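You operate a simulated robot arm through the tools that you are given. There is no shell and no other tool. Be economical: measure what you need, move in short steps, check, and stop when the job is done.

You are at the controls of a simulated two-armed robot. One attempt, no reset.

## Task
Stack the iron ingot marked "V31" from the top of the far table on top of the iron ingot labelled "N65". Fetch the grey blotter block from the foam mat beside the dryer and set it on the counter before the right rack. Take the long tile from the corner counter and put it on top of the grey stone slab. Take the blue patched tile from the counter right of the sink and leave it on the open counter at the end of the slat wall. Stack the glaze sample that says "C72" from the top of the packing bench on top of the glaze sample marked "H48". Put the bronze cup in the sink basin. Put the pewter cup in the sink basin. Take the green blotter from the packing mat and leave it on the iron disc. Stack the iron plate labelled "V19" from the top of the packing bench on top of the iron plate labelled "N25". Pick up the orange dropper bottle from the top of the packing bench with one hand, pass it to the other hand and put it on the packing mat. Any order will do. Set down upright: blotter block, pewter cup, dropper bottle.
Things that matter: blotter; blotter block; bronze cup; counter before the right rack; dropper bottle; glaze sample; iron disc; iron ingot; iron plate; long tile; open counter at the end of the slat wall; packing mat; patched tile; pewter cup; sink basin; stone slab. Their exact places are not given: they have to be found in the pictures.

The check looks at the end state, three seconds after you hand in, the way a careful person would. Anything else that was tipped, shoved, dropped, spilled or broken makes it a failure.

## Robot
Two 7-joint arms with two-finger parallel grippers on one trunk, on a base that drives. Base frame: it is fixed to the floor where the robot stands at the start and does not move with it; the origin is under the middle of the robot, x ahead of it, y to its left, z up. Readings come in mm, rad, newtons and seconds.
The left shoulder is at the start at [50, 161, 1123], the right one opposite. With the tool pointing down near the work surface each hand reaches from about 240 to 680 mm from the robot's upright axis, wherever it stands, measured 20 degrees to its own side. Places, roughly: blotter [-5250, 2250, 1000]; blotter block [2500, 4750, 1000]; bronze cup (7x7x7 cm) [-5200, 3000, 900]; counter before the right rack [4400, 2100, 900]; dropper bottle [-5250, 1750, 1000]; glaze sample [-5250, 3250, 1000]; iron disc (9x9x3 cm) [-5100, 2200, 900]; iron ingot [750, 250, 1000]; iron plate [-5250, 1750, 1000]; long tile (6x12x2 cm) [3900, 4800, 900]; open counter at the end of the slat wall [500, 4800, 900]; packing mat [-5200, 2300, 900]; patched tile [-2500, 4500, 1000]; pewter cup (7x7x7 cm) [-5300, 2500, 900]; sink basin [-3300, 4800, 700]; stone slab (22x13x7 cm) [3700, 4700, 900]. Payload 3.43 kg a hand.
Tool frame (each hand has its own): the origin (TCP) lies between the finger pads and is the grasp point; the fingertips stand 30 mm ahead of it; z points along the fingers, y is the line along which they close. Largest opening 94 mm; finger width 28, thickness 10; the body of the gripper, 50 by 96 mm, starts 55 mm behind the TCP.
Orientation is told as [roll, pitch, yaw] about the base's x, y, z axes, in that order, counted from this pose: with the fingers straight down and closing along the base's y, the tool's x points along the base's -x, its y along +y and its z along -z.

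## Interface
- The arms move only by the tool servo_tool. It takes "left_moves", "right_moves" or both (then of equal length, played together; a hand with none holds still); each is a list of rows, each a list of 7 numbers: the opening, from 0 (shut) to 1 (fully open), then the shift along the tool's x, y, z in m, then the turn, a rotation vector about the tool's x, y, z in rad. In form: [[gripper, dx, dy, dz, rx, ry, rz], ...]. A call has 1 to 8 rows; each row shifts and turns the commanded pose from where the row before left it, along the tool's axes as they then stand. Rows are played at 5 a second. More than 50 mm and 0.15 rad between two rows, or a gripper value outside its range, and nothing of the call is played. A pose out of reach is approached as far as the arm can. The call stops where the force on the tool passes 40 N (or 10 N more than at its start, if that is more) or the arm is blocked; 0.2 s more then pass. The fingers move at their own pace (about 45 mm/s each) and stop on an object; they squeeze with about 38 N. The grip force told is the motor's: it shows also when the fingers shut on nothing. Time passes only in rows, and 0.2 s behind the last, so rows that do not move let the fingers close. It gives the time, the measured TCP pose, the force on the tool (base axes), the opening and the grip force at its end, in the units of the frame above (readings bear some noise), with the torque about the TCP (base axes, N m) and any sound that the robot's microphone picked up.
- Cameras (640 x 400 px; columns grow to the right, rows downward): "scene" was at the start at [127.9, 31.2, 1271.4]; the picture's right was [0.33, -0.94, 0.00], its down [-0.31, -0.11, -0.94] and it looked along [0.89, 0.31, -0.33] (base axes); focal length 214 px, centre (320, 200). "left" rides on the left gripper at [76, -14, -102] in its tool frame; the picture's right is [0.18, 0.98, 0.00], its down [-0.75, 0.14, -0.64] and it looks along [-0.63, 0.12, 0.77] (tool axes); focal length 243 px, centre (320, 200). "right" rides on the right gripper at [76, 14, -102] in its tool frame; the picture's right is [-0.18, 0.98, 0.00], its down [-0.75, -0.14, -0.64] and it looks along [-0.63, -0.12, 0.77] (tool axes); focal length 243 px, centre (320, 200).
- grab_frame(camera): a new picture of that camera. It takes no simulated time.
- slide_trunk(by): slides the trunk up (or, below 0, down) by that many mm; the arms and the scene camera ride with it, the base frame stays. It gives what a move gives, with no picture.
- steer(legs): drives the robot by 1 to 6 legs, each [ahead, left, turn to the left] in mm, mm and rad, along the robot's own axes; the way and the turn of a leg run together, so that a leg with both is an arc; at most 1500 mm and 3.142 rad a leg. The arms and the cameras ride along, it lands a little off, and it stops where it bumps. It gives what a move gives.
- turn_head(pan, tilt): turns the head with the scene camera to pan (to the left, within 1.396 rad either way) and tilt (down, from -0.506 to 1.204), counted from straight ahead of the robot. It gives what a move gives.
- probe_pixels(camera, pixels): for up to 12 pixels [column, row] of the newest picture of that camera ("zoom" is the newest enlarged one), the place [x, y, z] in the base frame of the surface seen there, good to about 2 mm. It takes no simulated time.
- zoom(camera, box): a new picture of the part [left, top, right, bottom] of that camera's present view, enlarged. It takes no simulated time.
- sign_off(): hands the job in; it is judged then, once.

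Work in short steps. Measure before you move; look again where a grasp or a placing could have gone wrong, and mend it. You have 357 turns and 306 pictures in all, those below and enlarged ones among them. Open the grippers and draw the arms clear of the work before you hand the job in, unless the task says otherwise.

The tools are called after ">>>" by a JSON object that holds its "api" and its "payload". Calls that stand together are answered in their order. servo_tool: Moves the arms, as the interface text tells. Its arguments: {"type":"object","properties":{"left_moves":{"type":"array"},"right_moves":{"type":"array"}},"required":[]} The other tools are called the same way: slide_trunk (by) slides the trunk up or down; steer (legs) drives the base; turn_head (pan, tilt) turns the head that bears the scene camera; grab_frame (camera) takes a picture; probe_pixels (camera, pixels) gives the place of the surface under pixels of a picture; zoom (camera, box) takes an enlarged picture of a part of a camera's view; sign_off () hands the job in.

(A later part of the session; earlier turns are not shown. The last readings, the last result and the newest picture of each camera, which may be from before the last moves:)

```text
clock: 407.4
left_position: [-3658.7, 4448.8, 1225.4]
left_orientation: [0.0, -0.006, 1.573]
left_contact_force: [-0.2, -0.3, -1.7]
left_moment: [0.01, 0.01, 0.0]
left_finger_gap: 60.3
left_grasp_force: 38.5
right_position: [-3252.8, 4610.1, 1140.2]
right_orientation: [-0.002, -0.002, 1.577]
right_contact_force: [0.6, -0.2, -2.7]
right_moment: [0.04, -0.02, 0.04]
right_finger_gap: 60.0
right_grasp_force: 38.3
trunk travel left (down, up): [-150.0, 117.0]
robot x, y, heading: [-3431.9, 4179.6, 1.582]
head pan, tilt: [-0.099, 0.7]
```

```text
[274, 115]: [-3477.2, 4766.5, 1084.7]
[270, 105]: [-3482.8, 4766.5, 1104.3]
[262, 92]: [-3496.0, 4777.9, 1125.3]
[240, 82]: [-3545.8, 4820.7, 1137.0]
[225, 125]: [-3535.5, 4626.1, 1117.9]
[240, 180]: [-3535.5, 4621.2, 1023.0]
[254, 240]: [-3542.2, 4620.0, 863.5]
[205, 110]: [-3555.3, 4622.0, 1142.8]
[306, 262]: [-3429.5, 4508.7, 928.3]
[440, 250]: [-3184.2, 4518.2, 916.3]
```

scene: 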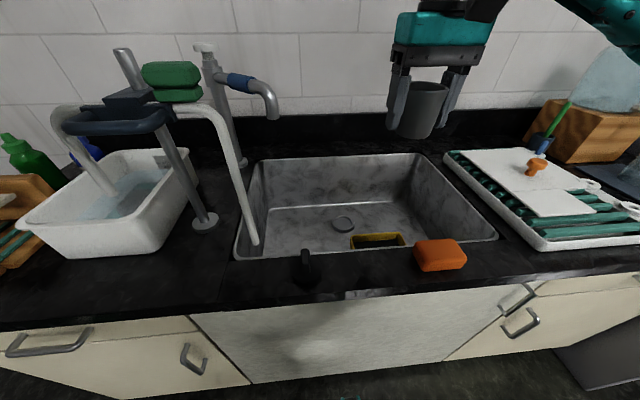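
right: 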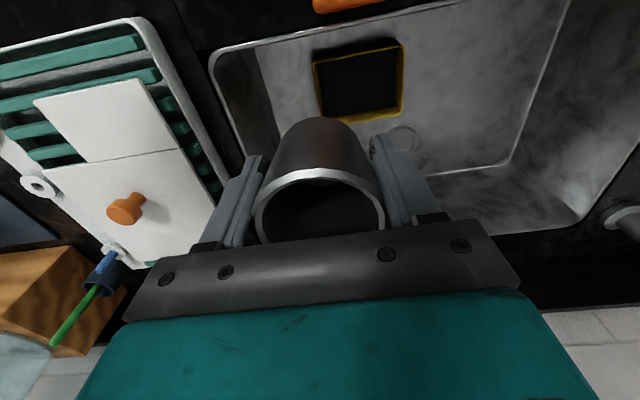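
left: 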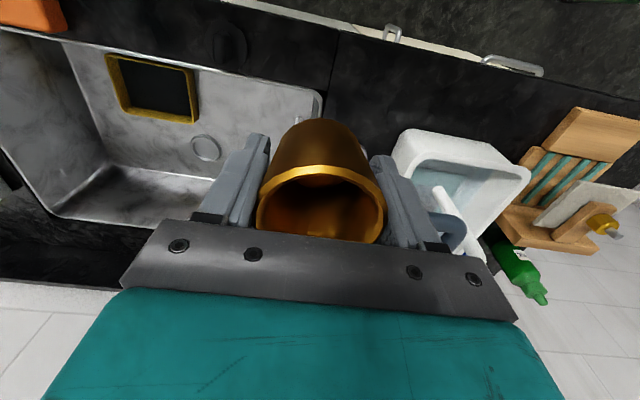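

Spout clears x > −3465. Move the pewter cup over (−3385,4735) at this height, then lower to ~950 and look.

>>> {"api": "servo_tool", "payload": {"right_moves": [[0, -0.0313, 0.033, 0, 0, 0, 0], [0, -0.0313, 0.033, 0, 0, 0, 0], [0, -0.0313, 0.033, 0, 0, 0, 0], [0, -0.0313, 0.033, 0, 0, 0, 0], [0, 0, 0, 0.05, 0, 0, 0], [0, 0, 0, 0.05, 0, 0, 0], [0, 0, 0, 0.05, 0, 0, 0]]}}

>>> {"api": "grab_frame", "payload": {"camera": "scene"}}

>>> {"api": "grab_frame", "payload": {"camera": "right"}}

```text
clock: 409.0
left_position: [-3659.0, 4450.2, 1225.6]
left_orientation: [0.001, -0.007, 1.573]
left_contact_force: [-0.4, -0.9, -2.1]
left_moment: [-0.01, -0.02, -0.03]
left_finger_gap: 60.5
left_grasp_force: 38.1
right_position: [-3385.8, 4734.4, 991.0]
right_orientation: [0.0, -0.004, 1.578]
right_contact_force: [0.1, 0.5, -1.8]
right_moment: [-0.02, -0.04, 0.0]
right_finger_gap: 60.2
right_grasp_force: 37.9
trunk travel left (down, up): [-150.0, 117.0]
robot x, y, heading: [-3431.7, 4176.0, 1.577]
head pan, tilt: [-0.099, 0.7]
```

```text
155 pictures are left
```

scene: 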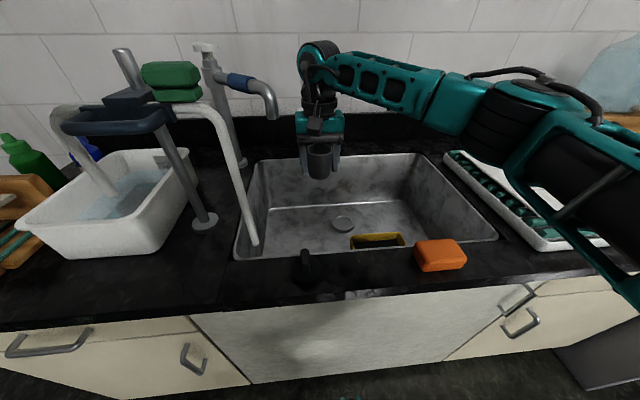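

```text
154 pictures are left
```

right: 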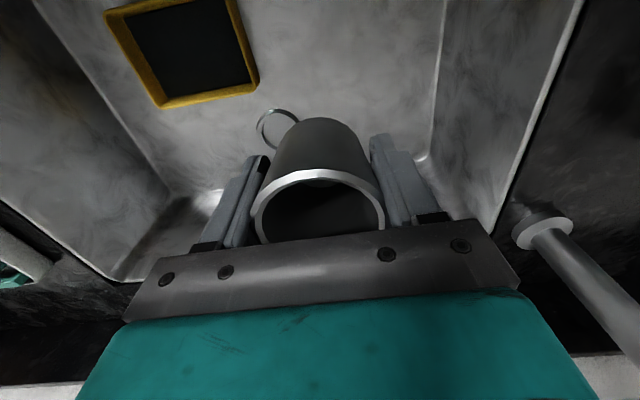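

The forearm swings out to the right over the drying rack. I probe its underside and the rack's height.

>>> {"api": "probe_pixels", "payload": {"camera": "scene", "pixels": [[320, 55], [390, 98], [440, 125], [480, 135], [520, 170], [560, 225], [620, 300], [500, 170], [600, 240], [530, 235]]}}

```text
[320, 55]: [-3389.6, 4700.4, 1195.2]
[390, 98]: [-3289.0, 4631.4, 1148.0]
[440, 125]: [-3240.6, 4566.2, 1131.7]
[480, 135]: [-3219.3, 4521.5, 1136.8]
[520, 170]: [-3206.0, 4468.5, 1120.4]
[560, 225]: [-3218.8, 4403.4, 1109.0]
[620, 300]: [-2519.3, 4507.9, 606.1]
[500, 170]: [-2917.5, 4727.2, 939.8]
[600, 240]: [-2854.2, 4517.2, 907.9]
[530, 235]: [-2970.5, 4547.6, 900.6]
```

Forearm will slope from the elbow (≈1150) over the front rim – enough clearance. Lower in steps: to ~840 first.

>>> {"api": "servo_tool", "payload": {"right_moves": [[0, 0, 0, 0.05, 0, 0, 0], [0, 0, 0, 0.05, 0, 0, 0], [0, 0, 0, 0.05, 0, 0, 0]]}}

>>> {"api": "grab_frame", "payload": {"camera": "scene"}}

```text
clock: 409.8
left_position: [-3659.5, 4449.2, 1225.3]
left_orientation: [0.0, -0.007, 1.575]
left_contact_force: [-0.5, 0.7, -2.3]
left_moment: [0.02, -0.02, -0.01]
left_finger_gap: 60.3
left_grasp_force: 37.8
right_position: [-3386.3, 4735.1, 840.8]
right_orientation: [-0.001, -0.002, 1.578]
right_contact_force: [-0.4, -0.1, -1.5]
right_moment: [-0.02, 0.03, -0.01]
right_finger_gap: 60.3
right_grasp_force: 37.6
trunk travel left (down, up): [-150.0, 117.0]
robot x, y, heading: [-3436.1, 4178.3, 1.572]
head pan, tilt: [-0.099, 0.7]
```

```text
153 pictures are left
```

scene: 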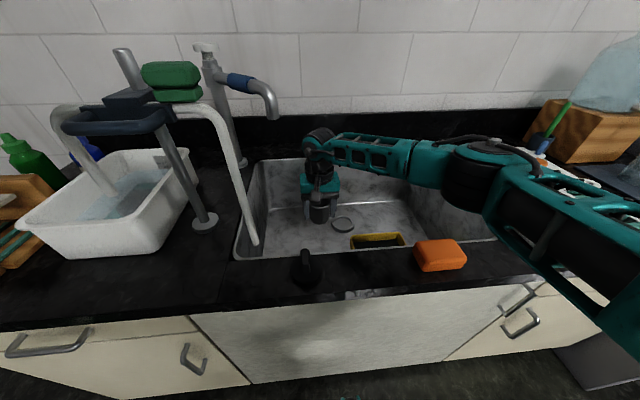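

Probe the forearm's lower side now versus the rim and orange block.

>>> {"api": "probe_pixels", "payload": {"camera": "scene", "pixels": [[318, 140], [370, 165], [420, 180], [460, 205], [485, 215], [510, 250], [560, 290], [440, 245]]}}

```text
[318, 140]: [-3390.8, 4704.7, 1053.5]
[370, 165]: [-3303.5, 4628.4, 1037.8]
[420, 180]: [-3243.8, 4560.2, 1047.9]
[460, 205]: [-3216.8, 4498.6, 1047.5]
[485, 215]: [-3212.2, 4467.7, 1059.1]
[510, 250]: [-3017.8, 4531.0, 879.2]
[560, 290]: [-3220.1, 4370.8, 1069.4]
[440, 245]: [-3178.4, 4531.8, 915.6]
```

Lower 70 more and check again.

>>> {"api": "servo_tool", "payload": {"right_moves": [[0, 0, 0, 0.035, 0, 0, 0], [0, 0, 0, 0.035, 0, 0, 0]]}}

>>> {"api": "grab_frame", "payload": {"camera": "scene"}}

>>> {"api": "probe_pixels", "payload": {"camera": "scene", "pixels": [[322, 165], [370, 190], [400, 195], [420, 205], [445, 215], [455, 225], [470, 240], [490, 245], [500, 265], [316, 215]]}}

```text
clock: 410.4
left_position: [-3658.4, 4449.8, 1226.7]
left_orientation: [0.0, -0.009, 1.574]
left_contact_force: [0.1, 0.0, -2.4]
left_moment: [-0.01, 0.02, 0.05]
left_finger_gap: 60.1
left_grasp_force: 37.8
right_position: [-3384.0, 4733.5, 769.6]
right_orientation: [-0.002, -0.002, 1.578]
right_contact_force: [0.1, 0.9, -1.1]
right_moment: [0.0, 0.0, -0.02]
right_finger_gap: 60.0
right_grasp_force: 38.2
trunk travel left (down, up): [-150.0, 117.0]
robot x, y, heading: [-3434.7, 4177.6, 1.576]
head pan, tilt: [-0.099, 0.7]
```

```text
152 pictures are left
```

scene: 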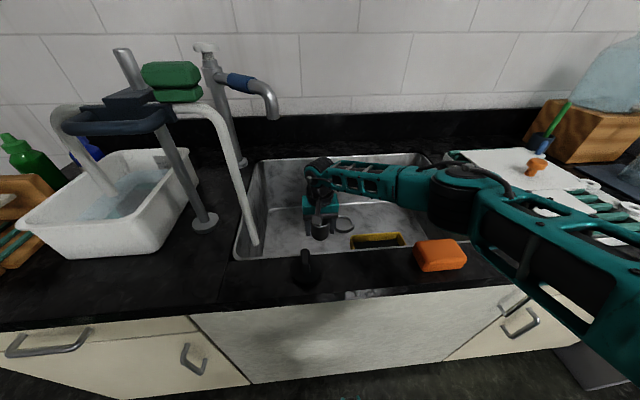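

```text
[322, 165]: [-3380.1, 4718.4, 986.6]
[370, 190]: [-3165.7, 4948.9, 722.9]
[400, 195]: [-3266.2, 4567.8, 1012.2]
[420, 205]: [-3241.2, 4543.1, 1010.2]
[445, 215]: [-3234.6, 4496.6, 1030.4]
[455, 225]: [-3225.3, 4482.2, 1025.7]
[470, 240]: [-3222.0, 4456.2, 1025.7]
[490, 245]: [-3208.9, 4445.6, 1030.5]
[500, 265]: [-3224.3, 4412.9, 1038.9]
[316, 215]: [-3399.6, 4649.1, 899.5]
```

Plenty of room (forearm ≥1010 at the rim). Lower to ~703, then small steps to contact.

>>> {"api": "servo_tool", "payload": {"right_moves": [[0, 0, 0, 0.035, 0, 0, 0], [0, 0, 0, 0.03, 0, 0, 0], [0, 0, 0, 0.003, 0, 0, 0], [0, 0, 0, 0.002, 0, 0, 0], [0, 0, 0, 0, 0, 0, 0]]}}

>>> {"api": "grab_frame", "payload": {"camera": "right"}}

```text
clock: 411.6
left_position: [-3660.2, 4449.7, 1225.0]
left_orientation: [0.0, -0.007, 1.574]
left_contact_force: [-0.2, 0.6, -1.3]
left_moment: [-0.03, 0.0, 0.04]
left_finger_gap: 60.1
left_grasp_force: 37.3
right_position: [-3384.9, 4734.8, 699.5]
right_orientation: [-0.003, -0.002, 1.579]
right_contact_force: [0.0, 0.0, -2.3]
right_moment: [0.01, 0.03, -0.01]
right_finger_gap: 60.3
right_grasp_force: 38.2
trunk travel left (down, up): [-150.0, 117.0]
robot x, y, heading: [-3436.9, 4178.0, 1.577]
head pan, tilt: [-0.099, 0.7]
```

```text
151 pictures are left
```

right: 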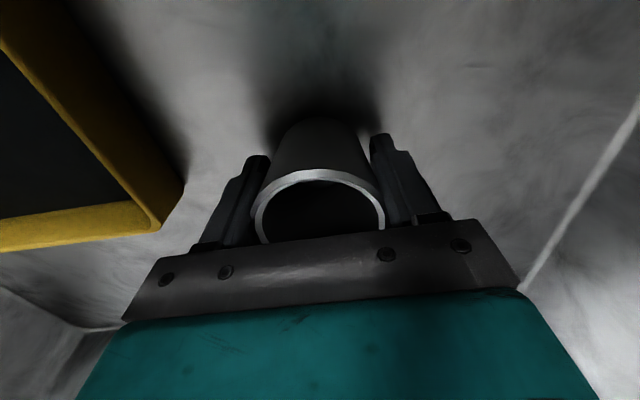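

A couple more millimetres, then release.

>>> {"api": "servo_tool", "payload": {"right_moves": [[0, 0, 0, 0.0015, 0, 0, 0], [0, 0, 0, 0.001, 0, 0, 0], [0, 0, 0, 0, 0, 0, 0]]}}

```text
clock: 412.4
left_position: [-3659.8, 4450.3, 1226.3]
left_orientation: [0.0, -0.006, 1.575]
left_contact_force: [0.0, -0.4, -0.8]
left_moment: [0.01, -0.01, -0.02]
left_finger_gap: 60.3
left_grasp_force: 37.5
right_position: [-3384.2, 4735.3, 698.3]
right_orientation: [-0.003, -0.002, 1.579]
right_contact_force: [0.3, -0.5, -2.4]
right_moment: [0.03, -0.02, 0.03]
right_finger_gap: 60.0
right_grasp_force: 38.1
trunk travel left (down, up): [-150.0, 117.0]
robot x, y, heading: [-3433.3, 4174.3, 1.574]
head pan, tilt: [-0.099, 0.7]
```

>>> {"api": "servo_tool", "payload": {"right_moves": [[0, 0, 0, 0.0015, 0, 0, 0], [0, 0, 0, 0.001, 0, 0, 0], [0, 0, 0, 0, 0, 0, 0]]}}

```text
clock: 413.2
left_position: [-3659.0, 4447.6, 1226.6]
left_orientation: [-0.002, -0.009, 1.575]
left_contact_force: [0.2, 0.9, -1.7]
left_moment: [0.02, -0.01, -0.02]
left_finger_gap: 60.2
left_grasp_force: 38.3
right_position: [-3385.3, 4736.5, 698.0]
right_orientation: [0.001, -0.004, 1.578]
right_contact_force: [0.9, -2.9, 13.3]
right_moment: [-0.36, -0.18, 0.01]
right_finger_gap: 60.2
right_grasp_force: 38.1
trunk travel left (down, up): [-150.0, 117.0]
robot x, y, heading: [-3435.5, 4172.7, 1.576]
head pan, tilt: [-0.099, 0.7]
```

Contact. Ease up 1 mm, open, and rise straight up.

>>> {"api": "servo_tool", "payload": {"right_moves": [[0, 0, 0, -0.001, 0, 0, 0], [0.85, 0, 0, 0, 0, 0, 0], [0.85, 0, 0, 0, 0, 0, 0], [0.85, 0, 0, -0.02, 0, 0, 0], [0.85, 0, 0, -0.05, 0, 0, 0], [0.85, 0, 0, -0.05, 0, 0, 0], [0.85, 0, 0, -0.05, 0, 0, 0], [0.85, 0, 0, -0.05, 0, 0, 0]]}}

>>> {"api": "servo_tool", "payload": {"right_moves": [[0.85, 0, 0, -0.05, 0, 0, 0], [0.85, 0, 0, -0.05, 0, 0, 0], [0.85, 0, 0, -0.05, 0, 0, 0], [0.85, 0.03, -0.03, -0.02, 0, 0, 0], [0.85, 0.03, -0.035, 0, 0, 0, 0], [0.85, 0.03, -0.035, 0, 0, 0, 0], [0.85, 0.03, -0.035, 0, 0, 0, 0]]}}

>>> {"api": "grab_frame", "payload": {"camera": "scene"}}

```text
clock: 415.0
left_position: [-3658.6, 4448.1, 1225.7]
left_orientation: [0.0, -0.007, 1.575]
left_contact_force: [-0.2, 0.2, -3.4]
left_moment: [-0.01, -0.01, -0.01]
left_finger_gap: 60.2
left_grasp_force: 37.9
right_position: [-3384.8, 4737.2, 915.4]
right_orientation: [-0.001, -0.002, 1.578]
right_contact_force: [0.1, 0.7, -0.4]
right_moment: [-0.05, 0.0, -0.02]
right_finger_gap: 79.9
right_grasp_force: 0.1
trunk travel left (down, up): [-150.0, 117.0]
robot x, y, heading: [-3434.3, 4177.6, 1.583]
head pan, tilt: [-0.099, 0.7]
```

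```text
clock: 416.6
left_position: [-3658.6, 4448.7, 1226.3]
left_orientation: [-0.001, -0.006, 1.574]
left_contact_force: [0.7, 0.1, -1.7]
left_moment: [0.0, 0.02, 0.01]
left_finger_gap: 60.2
left_grasp_force: 38.1
right_position: [-3248.0, 4614.3, 1088.4]
right_orientation: [-0.001, -0.003, 1.577]
right_contact_force: [0.0, -0.4, -0.9]
right_moment: [0.02, 0.0, 0.02]
right_finger_gap: 79.8
right_grasp_force: 0.2
trunk travel left (down, up): [-150.0, 117.0]
robot x, y, heading: [-3433.5, 4174.8, 1.58]
head pan, tilt: [-0.099, 0.7]
```

```text
150 pictures are left
```

scene: 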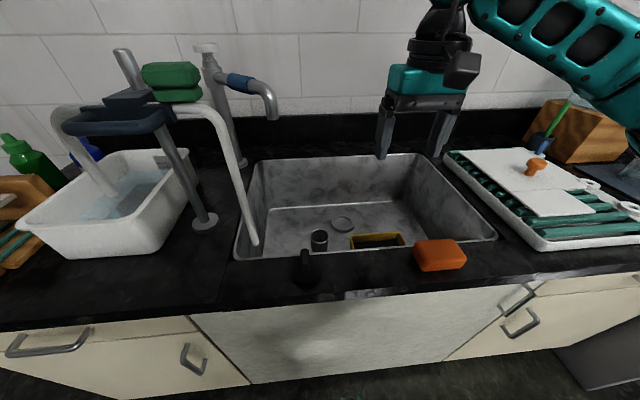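

Pewter cup stands upright in the basin. Shift the base right 287 so the left hand can place the bronze cup at (−3332,4690).

>>> {"api": "steer", "payload": {"legs": [[0, -287, 0]]}}

>>> {"api": "turn_head", "payload": {"pan": 0.2, "tilt": 0.8}}

>>> {"api": "grab_frame", "payload": {"camera": "scene"}}

>>> {"api": "grab_frame", "payload": {"camera": "left"}}

```text
clock: 418.6
left_position: [-3367.9, 4449.0, 1225.1]
left_orientation: [0.0, -0.007, 1.577]
left_contact_force: [1.1, -0.1, -1.5]
left_moment: [0.0, 0.0, 0.02]
left_finger_gap: 60.2
left_grasp_force: 37.8
right_position: [-2957.4, 4616.3, 1087.8]
right_orientation: [-0.001, -0.001, 1.582]
right_contact_force: [0.7, 0.3, -0.2]
right_moment: [0.0, 0.06, -0.01]
right_finger_gap: 79.8
right_grasp_force: 0.1
trunk travel left (down, up): [-150.0, 117.0]
robot x, y, heading: [-3139.6, 4182.2, 1.577]
head pan, tilt: [-0.099, 0.7]
```

```text
clock: 419.4
left_position: [-3368.8, 4451.4, 1225.7]
left_orientation: [0.001, -0.007, 1.578]
left_contact_force: [-0.2, -1.1, -2.0]
left_moment: [-0.03, 0.01, 0.04]
left_finger_gap: 60.1
left_grasp_force: 38.1
right_position: [-2957.9, 4617.5, 1087.4]
right_orientation: [-0.002, -0.002, 1.581]
right_contact_force: [-0.1, -0.1, 1.7]
right_moment: [-0.01, -0.01, -0.01]
right_finger_gap: 79.7
right_grasp_force: 0.1
trunk travel left (down, up): [-150.0, 117.0]
robot x, y, heading: [-3143.0, 4173.8, 1.577]
head pan, tilt: [0.201, 0.799]
```

```text
149 pictures are left
```

scene: 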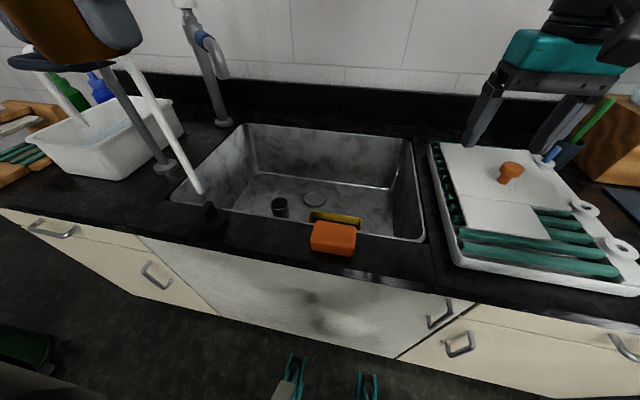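

```text
148 pictures are left
```

left: 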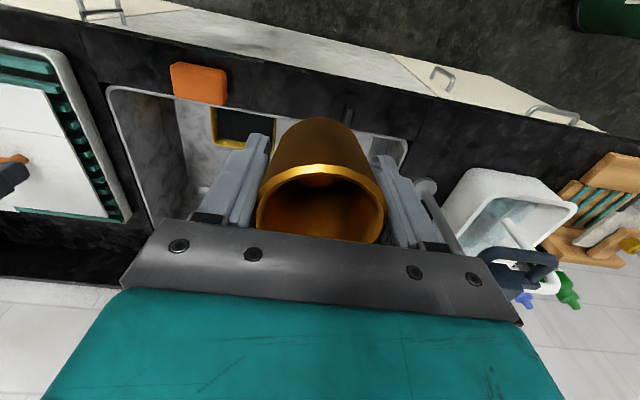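

Lower the left hand to ~1026, then move forward over (−3332,4685).

>>> {"api": "servo_tool", "payload": {"left_moves": [[0, 0, 0, 0.05, 0, 0, 0], [0, 0, 0, 0.05, 0, 0, 0], [0, 0, 0, 0.05, 0, 0, 0], [0, -0.047, -0.0074, 0.03, 0, 0, 0], [0, -0.047, -0.0074, 0, 0, 0, 0], [0, -0.047, -0.0074, 0, 0, 0, 0], [0, -0.047, -0.0074, 0, 0, 0, 0], [0, -0.047, -0.0074, 0, 0, 0, 0]]}}

>>> {"api": "grab_frame", "payload": {"camera": "left"}}

>>> {"api": "grab_frame", "payload": {"camera": "scene"}}

```text
refused: row 4 steps farther than a row can; nothing moved
```

```text
147 pictures are left
```

left: 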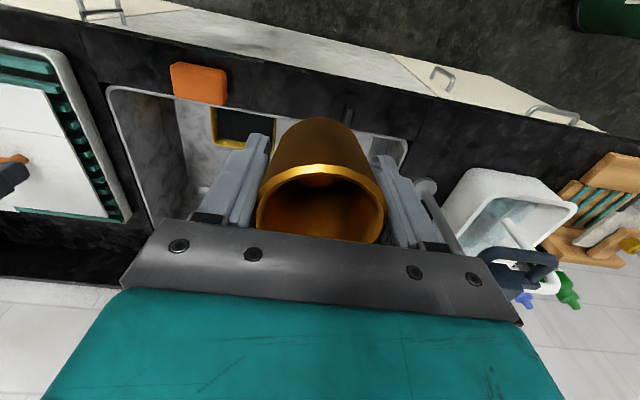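

```text
146 pictures are left
```

scene: 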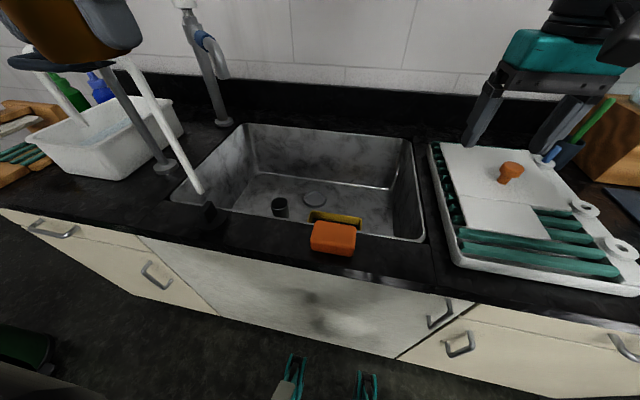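

Row 4 was too long; I repeat with shorter rows.

>>> {"api": "servo_tool", "payload": {"left_moves": [[0, 0, 0, 0.05, 0, 0, 0], [0, 0, 0, 0.05, 0, 0, 0], [0, 0, 0, 0.05, 0, 0, 0], [0, -0.047, -0.0074, 0, 0, 0, 0], [0, -0.047, -0.0074, 0, 0, 0, 0], [0, -0.047, -0.0074, 0, 0, 0, 0], [0, -0.047, -0.0074, 0, 0, 0, 0], [0, -0.047, -0.0074, 0, 0, 0, 0]]}}

>>> {"api": "grab_frame", "payload": {"camera": "left"}}

>>> {"api": "grab_frame", "payload": {"camera": "scene"}}

```text
clock: 421.2
left_position: [-3334.4, 4689.5, 1075.4]
left_orientation: [0.001, -0.005, 1.58]
left_contact_force: [-0.7, 1.0, -1.8]
left_moment: [-0.04, 0.01, 0.0]
left_finger_gap: 60.3
left_grasp_force: 37.5
right_position: [-2959.6, 4617.2, 1086.9]
right_orientation: [-0.002, 0.0, 1.579]
right_contact_force: [0.2, 0.5, 0.4]
right_moment: [-0.01, 0.01, 0.0]
right_finger_gap: 79.6
right_grasp_force: 0.1
trunk travel left (down, up): [-150.0, 117.0]
robot x, y, heading: [-3141.8, 4178.3, 1.578]
head pan, tilt: [0.201, 0.799]
```

```text
145 pictures are left
```

left: 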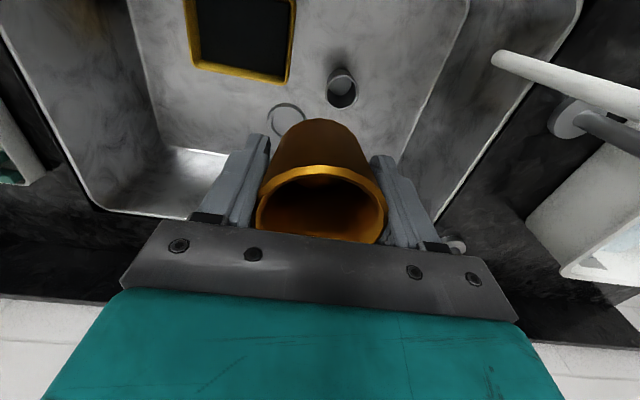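

```text
144 pictures are left
```

scene: 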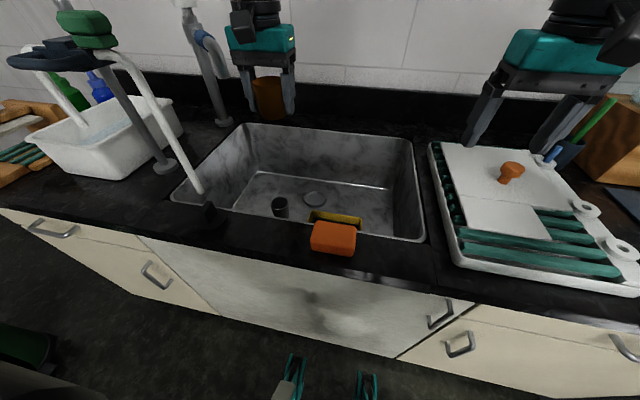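

Probe the pewter rim and dish edge from above.

>>> {"api": "probe_pixels", "payload": {"camera": "left", "pixels": [[342, 70], [328, 88], [354, 88], [342, 104], [292, 40], [288, 78], [190, 25], [240, 72], [295, 110]]}}

```text
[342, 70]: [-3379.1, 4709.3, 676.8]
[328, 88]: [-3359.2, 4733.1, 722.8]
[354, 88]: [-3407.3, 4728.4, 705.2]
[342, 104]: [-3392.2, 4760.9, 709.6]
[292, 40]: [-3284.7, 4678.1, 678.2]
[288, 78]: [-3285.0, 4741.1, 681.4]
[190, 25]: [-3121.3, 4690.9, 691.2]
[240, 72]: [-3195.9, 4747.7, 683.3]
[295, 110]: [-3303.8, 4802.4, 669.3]
```

Target (−3331,4684). Correct and lower to ~900, then check the arm.

>>> {"api": "servo_tool", "payload": {"left_moves": [[0, 0.005, -0.003, 0.045, 0, 0, 0], [0, 0, 0, 0.045, 0, 0, 0], [0, 0, 0, 0.045, 0, 0, 0], [0, 0, 0, 0.045, 0, 0, 0]]}}

>>> {"api": "grab_frame", "payload": {"camera": "scene"}}

```text
clock: 422.2
left_position: [-3340.3, 4669.9, 903.8]
left_orientation: [-0.002, -0.008, 1.576]
left_contact_force: [0.0, 0.3, -2.3]
left_moment: [-0.03, 0.03, 0.03]
left_finger_gap: 60.2
left_grasp_force: 38.0
left hand out of reach, approached as far as the arm can: row 4
right_position: [-2957.8, 4617.3, 1086.4]
right_orientation: [-0.001, -0.001, 1.582]
right_contact_force: [-0.1, 0.0, -0.3]
right_moment: [-0.01, -0.02, -0.02]
right_finger_gap: 79.7
right_grasp_force: 0.0
trunk travel left (down, up): [-150.0, 117.0]
robot x, y, heading: [-3143.8, 4181.2, 1.581]
head pan, tilt: [0.201, 0.799]
```

```text
143 pictures are left
```

scene: 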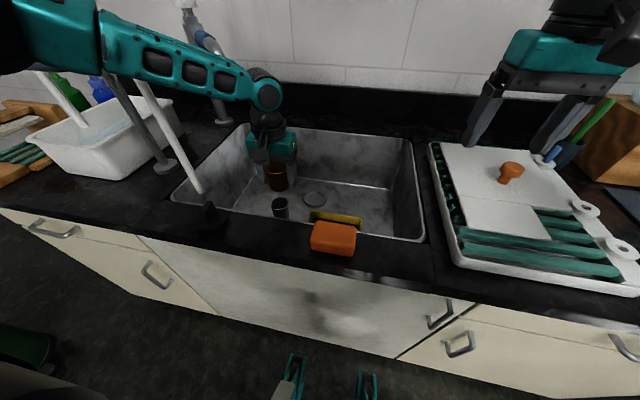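

The left arm cannot go deep enough (same limit as before). I'll set the bronze cup on free counter at about (−2635,4600) and re-pick it with the right hand. Lift and retract both hands first.

>>> {"api": "servo_tool", "payload": {"left_moves": [[0, 0, 0, -0.05, 0, 0, 0], [0, 0, 0, -0.05, 0, 0, 0], [0, 0, 0, -0.05, 0, 0, 0], [0, 0.02, 0, -0.04, 0, 0, 0], [0, 0.05, 0, 0, 0, 0, 0], [0, 0.05, 0, 0, 0, 0, 0], [0, 0.04, 0, 0, 0, 0, 0]], "right_moves": [[1, 0, 0, 0, 0, 0, 0], [1, 0, 0, 0, 0, 0, 0], [1, 0, 0, -0.02, 0, 0, 0], [1, 0, 0, -0.02, 0, 0, 0], [1, 0.05, 0, 0, 0, 0, 0], [1, 0.05, 0, 0, 0, 0, 0], [1, 0.02, 0, 0, 0, 0, 0]]}}

>>> {"api": "steer", "payload": {"legs": [[0, -635, 0]]}}

>>> {"api": "turn_head", "payload": {"pan": 0.2, "tilt": 0.75}}

>>> {"api": "grab_frame", "payload": {"camera": "scene"}}

```text
clock: 423.8
left_position: [-3342.2, 4507.6, 1093.2]
left_orientation: [0.001, -0.007, 1.576]
left_contact_force: [-0.3, 0.3, -2.0]
left_moment: [0.01, 0.04, 0.03]
left_finger_gap: 60.2
left_grasp_force: 38.0
right_position: [-2956.9, 4496.9, 1127.4]
right_orientation: [-0.002, -0.003, 1.579]
right_contact_force: [-0.2, 0.1, 0.4]
right_moment: [-0.03, -0.01, 0.02]
right_finger_gap: 93.9
right_grasp_force: 0.1
trunk travel left (down, up): [-150.0, 117.0]
robot x, y, heading: [-3143.2, 4177.0, 1.582]
head pan, tilt: [0.201, 0.799]
```

```text
clock: 427.3
left_position: [-2731.0, 4511.1, 1092.6]
left_orientation: [0.0, -0.006, 1.584]
left_contact_force: [0.4, 0.4, -1.7]
left_moment: [-0.01, 0.01, -0.05]
left_finger_gap: 60.2
left_grasp_force: 38.0
right_position: [-2346.4, 4504.4, 1127.3]
right_orientation: [-0.002, -0.001, 1.591]
right_contact_force: [-0.2, -1.2, 1.0]
right_moment: [0.01, 0.0, 0.0]
right_finger_gap: 94.0
right_grasp_force: 0.1
trunk travel left (down, up): [-150.0, 117.0]
robot x, y, heading: [-2528.7, 4181.8, 1.59]
head pan, tilt: [0.201, 0.799]
stopped in leg 1: the robot was blocked; the commanded pose is now the measured one
```

```text
clock: 427.9
left_position: [-2732.1, 4511.4, 1092.1]
left_orientation: [0.001, -0.008, 1.586]
left_contact_force: [0.0, 0.6, -1.9]
left_moment: [0.02, 0.03, 0.0]
left_finger_gap: 60.4
left_grasp_force: 38.1
right_position: [-2346.0, 4504.0, 1127.0]
right_orientation: [-0.001, -0.001, 1.591]
right_contact_force: [0.1, 0.3, -0.3]
right_moment: [0.04, -0.01, -0.01]
right_finger_gap: 94.1
right_grasp_force: 0.0
trunk travel left (down, up): [-150.0, 117.0]
robot x, y, heading: [-2530.8, 4177.8, 1.585]
head pan, tilt: [0.201, 0.75]
```

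```text
142 pictures are left
```

scene: 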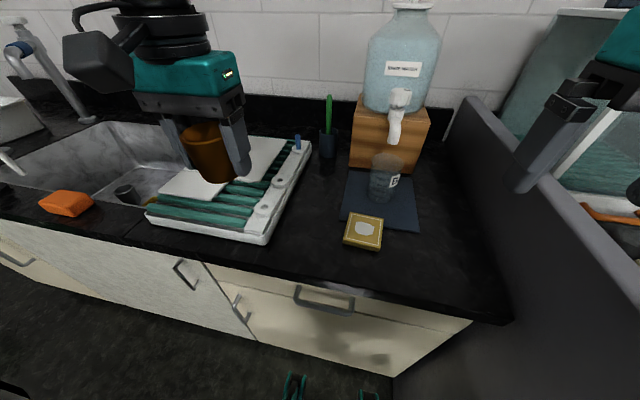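

I touched the fixed divider lightly and stopped. Probe the free counter between the rack and the yellow tile.

>>> {"api": "probe_pixels", "payload": {"camera": "scene", "pixels": [[310, 225], [315, 200], [282, 220], [300, 185], [347, 238], [350, 195], [290, 250], [326, 240], [265, 243]]}}

```text
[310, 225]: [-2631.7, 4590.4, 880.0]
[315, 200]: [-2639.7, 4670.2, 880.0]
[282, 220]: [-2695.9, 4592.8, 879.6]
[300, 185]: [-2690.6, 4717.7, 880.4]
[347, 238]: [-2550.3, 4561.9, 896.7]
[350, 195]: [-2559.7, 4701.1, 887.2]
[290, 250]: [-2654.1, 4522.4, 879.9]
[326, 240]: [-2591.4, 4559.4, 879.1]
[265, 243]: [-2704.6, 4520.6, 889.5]
```

Target (−2643,4600). Move over at height.

>>> {"api": "servo_tool", "payload": {"left_moves": [[0, -0.03, -0.03, 0, 0, 0, 0], [0, -0.03, -0.03, 0, 0, 0, 0], [0, -0.028, -0.03, 0, 0, 0, 0], [0, 0, 0, 0.04, 0, 0, 0], [0, 0, 0, 0.04, 0, 0, 0], [0, 0, 0, 0.04, 0, 0, 0]]}}

>>> {"api": "grab_frame", "payload": {"camera": "scene"}}

```text
clock: 429.3
left_position: [-2648.3, 4596.5, 971.9]
left_orientation: [0.0, -0.006, 1.586]
left_contact_force: [0.1, 0.1, -1.8]
left_moment: [0.0, -0.02, 0.01]
left_finger_gap: 60.2
left_grasp_force: 37.8
left hand out of reach, approached as far as the arm can: row 3
right_position: [-2346.8, 4504.0, 1126.5]
right_orientation: [0.0, -0.002, 1.59]
right_contact_force: [-0.8, 0.9, -0.5]
right_moment: [0.0, 0.01, -0.03]
right_finger_gap: 94.1
right_grasp_force: 0.1
trunk travel left (down, up): [-150.0, 117.0]
robot x, y, heading: [-2531.0, 4183.6, 1.589]
head pan, tilt: [0.201, 0.75]
```

```text
141 pictures are left
```

scene: 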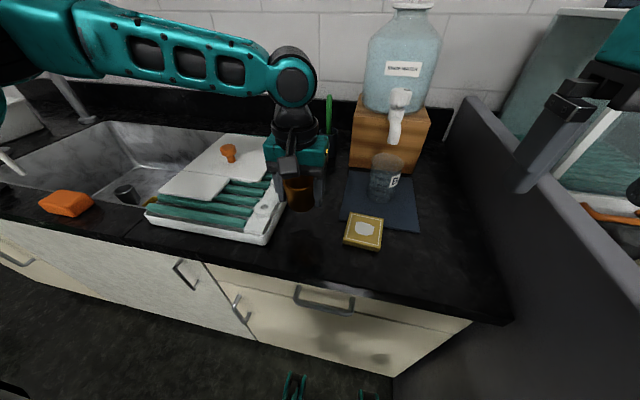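

Shift right 5 mm and lower to ~919.

>>> {"api": "servo_tool", "payload": {"left_moves": [[0, 0, -0.005, 0.03, 0, 0, 0], [0, 0, 0, 0.02, 0, 0, 0], [0, 0, 0, 0.003, 0, 0, 0], [0, 0, 0, 0, 0, 0, 0]]}}

>>> {"api": "zoom", "payload": {"camera": "scene", "box": [240, 130, 360, 230]}}

```text
clock: 430.2
left_position: [-2657.7, 4589.8, 932.5]
left_orientation: [-0.005, -0.02, 1.585]
left_contact_force: [2.6, -8.1, 16.7]
left_moment: [-0.27, 0.81, 0.34]
left_finger_gap: 60.1
left_grasp_force: 38.1
left hand out of reach, approached as far as the arm can: row 1, 2
right_position: [-2345.7, 4502.9, 1128.0]
right_orientation: [0.0, -0.006, 1.589]
right_contact_force: [-1.0, 0.0, 0.0]
right_moment: [0.0, -0.01, -0.03]
right_finger_gap: 93.9
right_grasp_force: 0.1
trunk travel left (down, up): [-150.0, 117.0]
robot x, y, heading: [-2527.4, 4185.4, 1.587]
head pan, tilt: [0.201, 0.75]
stopped in row 4 (left hand): the force on the tool passed its limit (the readings are from after the stop); the commanded pose is now the measured one
```

```text
4.00 times, centred on (300, 180) of scene
```

zoom: 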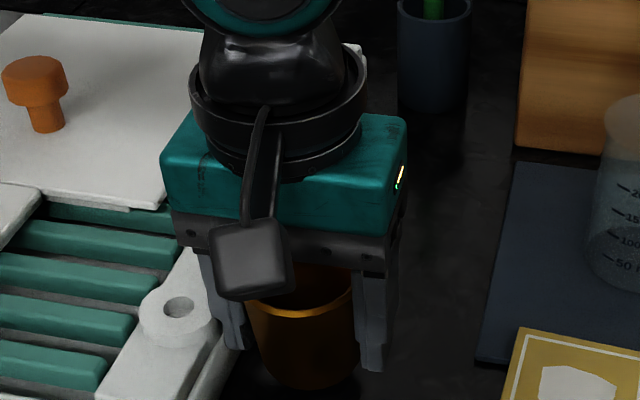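

The finger met the rack's lug and stopped. I lift 60, back the base up 110 and move right 70, so the cup spot is well inside the left hand's sector.

>>> {"api": "servo_tool", "payload": {"left_moves": [[0, 0, 0, -0.03, 0, 0, 0], [0, 0, 0, -0.05, 0, 0, 0], [0, 0, 0, -0.04, 0, 0, 0]]}}

>>> {"api": "steer", "payload": {"legs": [[-110, 0, -0.015], [0, -70, 0]]}}

>>> {"api": "grab_frame", "payload": {"camera": "scene"}}

```text
clock: 431.0
left_position: [-2660.6, 4587.9, 1049.0]
left_orientation: [-0.004, -0.017, 1.586]
left_contact_force: [0.2, 0.9, -2.7]
left_moment: [0.03, -0.02, 0.01]
left_finger_gap: 60.1
left_grasp_force: 38.5
right_position: [-2346.4, 4503.3, 1127.8]
right_orientation: [0.0, -0.001, 1.591]
right_contact_force: [0.5, -0.6, -0.5]
right_moment: [0.02, -0.01, 0.0]
right_finger_gap: 94.0
right_grasp_force: 0.1
trunk travel left (down, up): [-150.0, 117.0]
robot x, y, heading: [-2529.1, 4181.7, 1.59]
head pan, tilt: [0.201, 0.75]
```

```text
clock: 432.8
left_position: [-2582.7, 4479.1, 1047.4]
left_orientation: [-0.002, -0.018, 1.568]
left_contact_force: [-0.3, -0.2, -2.4]
left_moment: [0.0, 0.04, -0.02]
left_finger_gap: 60.2
left_grasp_force: 38.2
right_position: [-2270.8, 4390.4, 1127.7]
right_orientation: [0.001, -0.001, 1.576]
right_contact_force: [-0.3, -1.0, 0.4]
right_moment: [0.0, 0.02, -0.01]
right_finger_gap: 94.1
right_grasp_force: 0.0
trunk travel left (down, up): [-150.0, 117.0]
robot x, y, heading: [-2459.5, 4068.9, 1.574]
head pan, tilt: [0.201, 0.75]
```

```text
139 pictures are left
```

scene: 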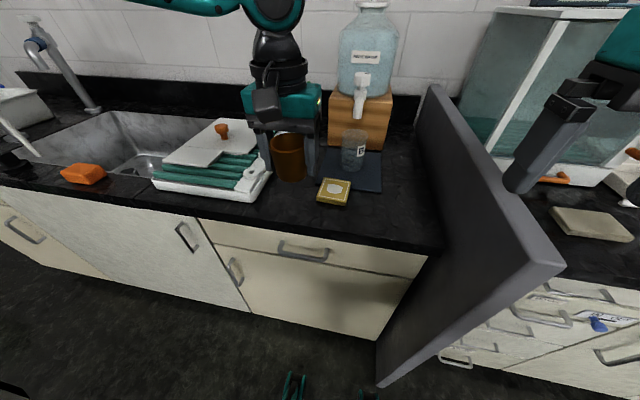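

Probe the rack's corner and lug now, and the free spot.

>>> {"api": "zoom", "payload": {"camera": "scene", "box": [140, 110, 360, 240]}}

>>> {"api": "probe_pixels", "payload": {"camera": "zoom", "pixels": [[300, 265], [330, 240], [370, 200], [318, 195], [375, 160], [400, 230], [400, 260], [530, 230], [60, 195], [545, 190]]}}

```text
2.91 times, centred on (250, 175) of scene
```

zoom: 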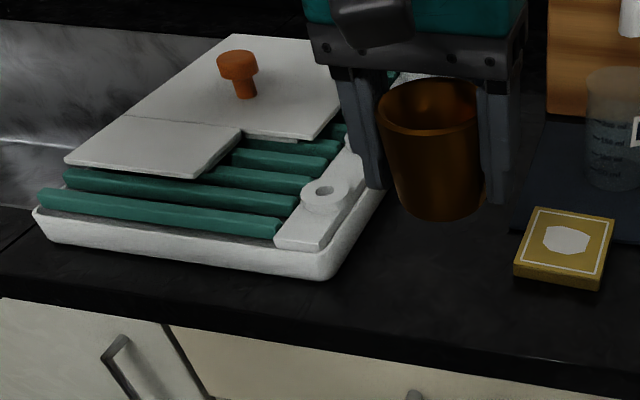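

```text
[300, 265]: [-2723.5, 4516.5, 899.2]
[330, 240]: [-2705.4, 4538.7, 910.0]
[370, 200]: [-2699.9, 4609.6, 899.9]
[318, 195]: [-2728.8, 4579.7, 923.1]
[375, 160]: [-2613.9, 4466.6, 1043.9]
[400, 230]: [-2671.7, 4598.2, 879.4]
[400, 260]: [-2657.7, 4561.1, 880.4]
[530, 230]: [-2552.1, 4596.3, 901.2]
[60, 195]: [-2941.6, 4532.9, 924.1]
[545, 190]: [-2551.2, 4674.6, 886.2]
```

Rack edge unmoved (x≈−2702). Place the cup at (−2630,4570).

>>> {"api": "servo_tool", "payload": {"left_moves": [[0, -0.03, 0.016, 0, 0, 0, 0], [0, -0.03, 0.016, 0, 0, 0, 0], [0, -0.031, 0.015, 0, 0, 0, 0], [0, 0, 0, 0.04, 0, 0, 0], [0, 0, 0, 0.04, 0, 0, 0], [0, 0, 0, 0.035, 0, 0, 0]]}}

>>> {"api": "zoom", "payload": {"camera": "scene", "box": [200, 110, 360, 230]}}

```text
clock: 434.2
left_position: [-2634.2, 4565.8, 938.4]
left_orientation: [-0.005, -0.019, 1.569]
left_contact_force: [-0.2, -0.6, -2.5]
left_moment: [-0.03, -0.02, -0.02]
left_finger_gap: 60.2
left_grasp_force: 37.8
left hand out of reach, approached as far as the arm can: row 6
right_position: [-2270.4, 4389.6, 1126.9]
right_orientation: [-0.002, -0.003, 1.575]
right_contact_force: [-0.2, -0.7, -1.1]
right_moment: [-0.01, 0.01, 0.01]
right_finger_gap: 93.9
right_grasp_force: 0.1
trunk travel left (down, up): [-150.0, 117.0]
robot x, y, heading: [-2458.9, 4070.3, 1.571]
head pan, tilt: [0.201, 0.75]
```

```text
3.33 times, centred on (280, 170) of scene
```

zoom: 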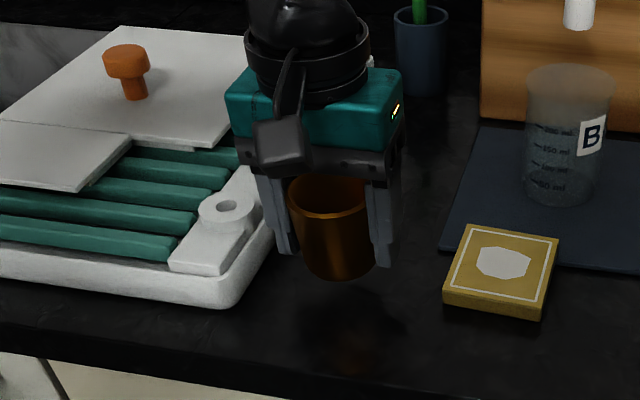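

I use the trunk to go the last ~19 mm down.

>>> {"api": "slide_trunk", "payload": {"by": -18}}

```text
clock: 434.9
left_position: [-2634.7, 4565.4, 919.2]
left_orientation: [-0.004, -0.019, 1.566]
left_contact_force: [-0.5, 0.1, -1.2]
left_moment: [0.03, 0.01, -0.06]
left_finger_gap: 60.4
left_grasp_force: 37.1
right_position: [-2270.6, 4389.7, 1109.8]
right_orientation: [-0.002, -0.003, 1.575]
right_contact_force: [-1.0, 0.0, 0.1]
right_moment: [-0.02, 0.0, -0.01]
right_finger_gap: 94.1
right_grasp_force: 0.0
trunk travel left (down, up): [-132.0, 135.0]
robot x, y, heading: [-2457.5, 4073.2, 1.578]
head pan, tilt: [0.201, 0.75]
```

>>> {"api": "slide_trunk", "payload": {"by": -2.5}}

```text
clock: 435.4
left_position: [-2633.1, 4566.1, 918.3]
left_orientation: [-0.004, -0.019, 1.568]
left_contact_force: [-1.0, 0.2, -1.7]
left_moment: [0.0, -0.01, 0.03]
left_finger_gap: 60.0
left_grasp_force: 37.5
right_position: [-2271.1, 4390.9, 1106.0]
right_orientation: [-0.001, -0.001, 1.574]
right_contact_force: [0.3, -0.6, -0.1]
right_moment: [-0.03, 0.01, 0.02]
right_finger_gap: 94.0
right_grasp_force: 0.0
trunk travel left (down, up): [-130.0, 137.0]
robot x, y, heading: [-2458.1, 4072.8, 1.573]
head pan, tilt: [0.201, 0.75]
```

Release (partial opening) and rise.

>>> {"api": "servo_tool", "payload": {"left_moves": [[0.82, 0, 0, 0, 0, 0, 0], [0.82, 0, 0, 0, 0, 0, 0], [0.82, 0, 0, -0.03, 0, 0, 0], [0.82, 0, 0, -0.05, 0, 0, 0], [0.82, 0, 0, -0.05, 0, 0, 0], [0.82, 0.03, 0, -0.04, 0, 0, 0], [1, 0.05, 0, 0, 0, 0, 0], [1, 0.05, 0, 0, 0, 0, 0]]}}

>>> {"api": "slide_trunk", "payload": {"by": 20.5}}

>>> {"api": "grab_frame", "payload": {"camera": "scene"}}

```text
clock: 437.2
left_position: [-2635.6, 4431.3, 1087.3]
left_orientation: [-0.004, -0.02, 1.571]
left_contact_force: [-0.2, -0.8, -0.3]
left_moment: [0.0, -0.03, 0.01]
left_finger_gap: 94.0
left_grasp_force: 0.0
right_position: [-2271.5, 4389.7, 1107.4]
right_orientation: [-0.002, -0.004, 1.574]
right_contact_force: [-0.4, 0.1, -0.8]
right_moment: [-0.05, -0.01, 0.02]
right_finger_gap: 94.1
right_grasp_force: 0.2
trunk travel left (down, up): [-130.0, 137.0]
robot x, y, heading: [-2461.7, 4071.1, 1.577]
head pan, tilt: [0.201, 0.75]
```

```text
clock: 437.8
left_position: [-2634.2, 4433.5, 1107.5]
left_orientation: [-0.005, -0.019, 1.569]
left_contact_force: [0.7, -0.4, -0.3]
left_moment: [0.0, -0.03, 0.03]
left_finger_gap: 94.2
left_grasp_force: 0.0
right_position: [-2270.3, 4390.5, 1127.8]
right_orientation: [0.0, 0.0, 1.574]
right_contact_force: [-0.3, -0.5, 0.5]
right_moment: [0.04, -0.02, 0.0]
right_finger_gap: 94.2
right_grasp_force: 0.1
trunk travel left (down, up): [-150.0, 117.0]
robot x, y, heading: [-2459.3, 4070.9, 1.576]
head pan, tilt: [0.201, 0.75]
```

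```text
136 pictures are left
```

scene: 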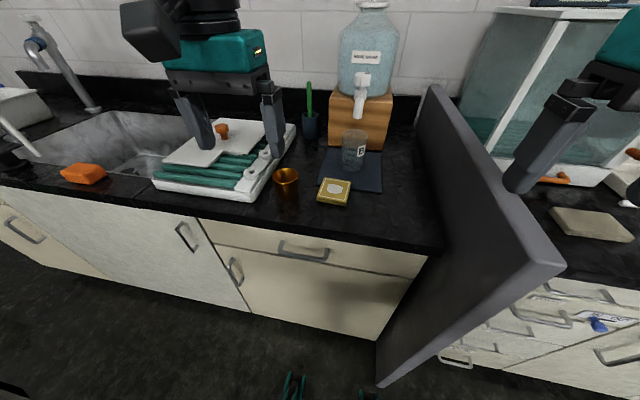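

Cup stands. Shift the base left 310 so the right hand can take it.

>>> {"api": "steer", "payload": {"legs": [[0, 310, 0], [70, 0, 0]]}}

>>> {"api": "turn_head", "payload": {"pan": -0.2, "tilt": 0.75}}

>>> {"api": "zoom", "payload": {"camera": "scene", "box": [240, 130, 440, 260]}}

```text
clock: 440.5
left_position: [-2943.5, 4501.3, 1106.9]
left_orientation: [-0.006, -0.018, 1.569]
left_contact_force: [-0.9, 0.6, 0.5]
left_moment: [-0.02, -0.05, 0.01]
left_finger_gap: 94.0
left_grasp_force: 0.0
right_position: [-2579.9, 4459.3, 1127.4]
right_orientation: [-0.001, -0.003, 1.575]
right_contact_force: [-1.1, 0.3, 0.3]
right_moment: [-0.02, 0.01, 0.01]
right_finger_gap: 94.1
right_grasp_force: 0.0
trunk travel left (down, up): [-150.0, 117.0]
robot x, y, heading: [-2768.9, 4140.8, 1.574]
head pan, tilt: [0.201, 0.75]
```

```text
clock: 441.4
left_position: [-2943.9, 4501.6, 1108.7]
left_orientation: [-0.007, -0.018, 1.57]
left_contact_force: [-0.1, -0.3, 0.4]
left_moment: [-0.03, 0.01, -0.01]
left_finger_gap: 94.1
left_grasp_force: 0.1
right_position: [-2579.8, 4457.7, 1127.4]
right_orientation: [-0.003, -0.001, 1.573]
right_contact_force: [-0.2, 1.0, -0.6]
right_moment: [0.02, 0.02, 0.01]
right_finger_gap: 94.1
right_grasp_force: 0.0
trunk travel left (down, up): [-150.0, 117.0]
robot x, y, heading: [-2768.7, 4137.3, 1.568]
head pan, tilt: [-0.201, 0.75]
```

```text
3.08 times, centred on (340, 195) of scene
```

zoom: 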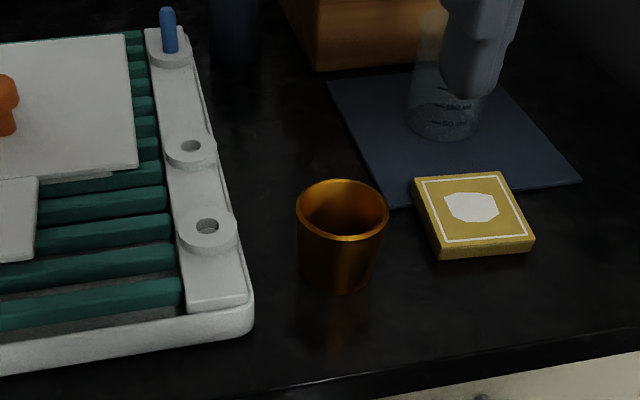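

>>> {"api": "probe_pixels", "payload": {"camera": "zoom", "pixels": [[343, 181], [299, 210], [386, 210], [345, 238], [342, 288], [240, 230], [425, 240]]}}

```text
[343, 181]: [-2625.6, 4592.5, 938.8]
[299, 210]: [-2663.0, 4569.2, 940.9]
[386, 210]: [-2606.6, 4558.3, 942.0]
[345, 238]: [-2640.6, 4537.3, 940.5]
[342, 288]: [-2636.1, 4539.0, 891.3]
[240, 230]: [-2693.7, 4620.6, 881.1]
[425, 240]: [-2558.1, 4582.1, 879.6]
```

Cup centre (−2634,4565). Right hand over it, opening 80 mm, down to 960.

>>> {"api": "servo_tool", "payload": {"right_moves": [[0.85, -0.036, 0.018, 0, 0, 0, 0], [0.85, -0.036, 0.018, 0, 0, 0, 0], [0.85, -0.035, 0.018, 0, 0, 0, 0], [0.85, 0, 0, 0.045, 0, 0, 0], [0.85, 0, 0, 0.045, 0, 0, 0], [0.85, 0, 0, 0.04, 0, 0, 0]]}}

>>> {"api": "grab_frame", "payload": {"camera": "right"}}

>>> {"api": "probe_pixels", "payload": {"camera": "right", "pixels": [[320, 130], [285, 165], [355, 165], [320, 200]]}}

```text
clock: 442.8
left_position: [-2944.7, 4500.5, 1108.2]
left_orientation: [-0.006, -0.019, 1.568]
left_contact_force: [0.2, 0.2, 0.5]
left_moment: [-0.04, 0.0, 0.0]
left_finger_gap: 94.1
left_grasp_force: 0.1
right_position: [-2634.5, 4565.4, 996.4]
right_orientation: [0.001, -0.005, 1.573]
right_contact_force: [-0.5, 1.3, 0.3]
right_moment: [-0.03, 0.02, 0.03]
right_finger_gap: 79.8
right_grasp_force: 0.1
trunk travel left (down, up): [-150.0, 117.0]
robot x, y, heading: [-2768.5, 4142.2, 1.572]
head pan, tilt: [-0.201, 0.75]
```

```text
134 pictures are left
```

right: 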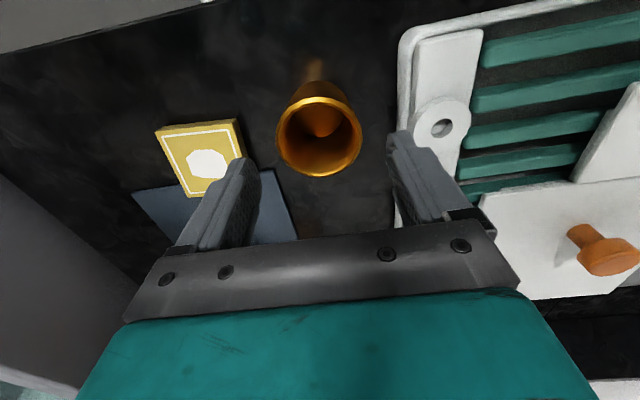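

```text
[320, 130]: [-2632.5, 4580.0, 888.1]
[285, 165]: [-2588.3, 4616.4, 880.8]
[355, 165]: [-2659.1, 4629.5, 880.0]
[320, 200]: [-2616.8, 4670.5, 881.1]
```

Centred and clear of the rack. Descend to 918, close and lift.

>>> {"api": "servo_tool", "payload": {"right_moves": [[0.85, 0, 0, 0.04, 0, 0, 0], [0.85, 0, 0, 0.038, 0, 0, 0], [0, 0, 0, 0, 0, 0, 0], [0, 0, 0, 0, 0, 0, 0], [0, 0, 0, 0, 0, 0, 0], [0, 0, 0, -0.05, 0, 0, 0], [0, 0, 0, -0.05, 0, 0, 0], [0, 0, 0, -0.05, 0, 0, 0]]}}

>>> {"api": "servo_tool", "payload": {"right_moves": [[0, 0, 0, -0.05, 0, 0, 0], [0, 0.02, 0, -0.03, 0, 0, 0]]}}

>>> {"api": "grab_frame", "payload": {"camera": "right"}}

```text
clock: 444.6
left_position: [-2945.6, 4501.4, 1107.7]
left_orientation: [-0.006, -0.02, 1.57]
left_contact_force: [0.9, -0.2, 0.9]
left_moment: [0.0, 0.0, 0.01]
left_finger_gap: 94.0
left_grasp_force: 0.1
right_position: [-2633.6, 4566.0, 1068.3]
right_orientation: [-0.001, -0.001, 1.575]
right_contact_force: [0.8, -0.2, -2.7]
right_moment: [-0.02, -0.01, 0.02]
right_finger_gap: 60.8
right_grasp_force: 37.9
trunk travel left (down, up): [-150.0, 117.0]
robot x, y, heading: [-2769.5, 4141.1, 1.573]
head pan, tilt: [-0.201, 0.75]
```

```text
clock: 445.2
left_position: [-2944.8, 4501.2, 1107.7]
left_orientation: [-0.006, -0.019, 1.569]
left_contact_force: [-0.5, -0.3, 0.2]
left_moment: [0.01, 0.02, 0.0]
left_finger_gap: 93.9
left_grasp_force: 0.0
right_position: [-2633.8, 4545.9, 1151.0]
right_orientation: [-0.002, -0.002, 1.575]
right_contact_force: [0.1, 1.1, -1.8]
right_moment: [0.0, -0.02, 0.02]
right_finger_gap: 60.7
right_grasp_force: 38.1
trunk travel left (down, up): [-150.0, 117.0]
robot x, y, heading: [-2768.3, 4140.4, 1.574]
head pan, tilt: [-0.201, 0.75]
```

```text
133 pictures are left
```

right: 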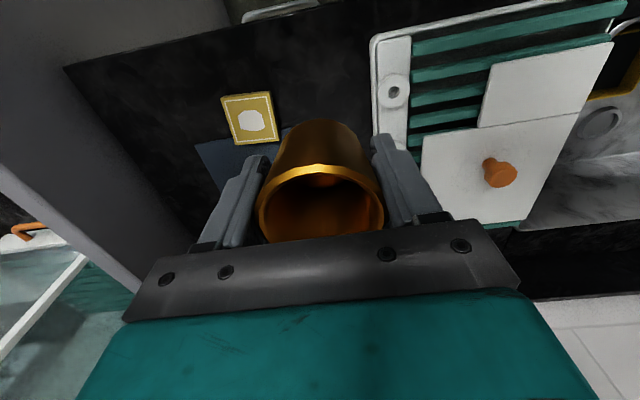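

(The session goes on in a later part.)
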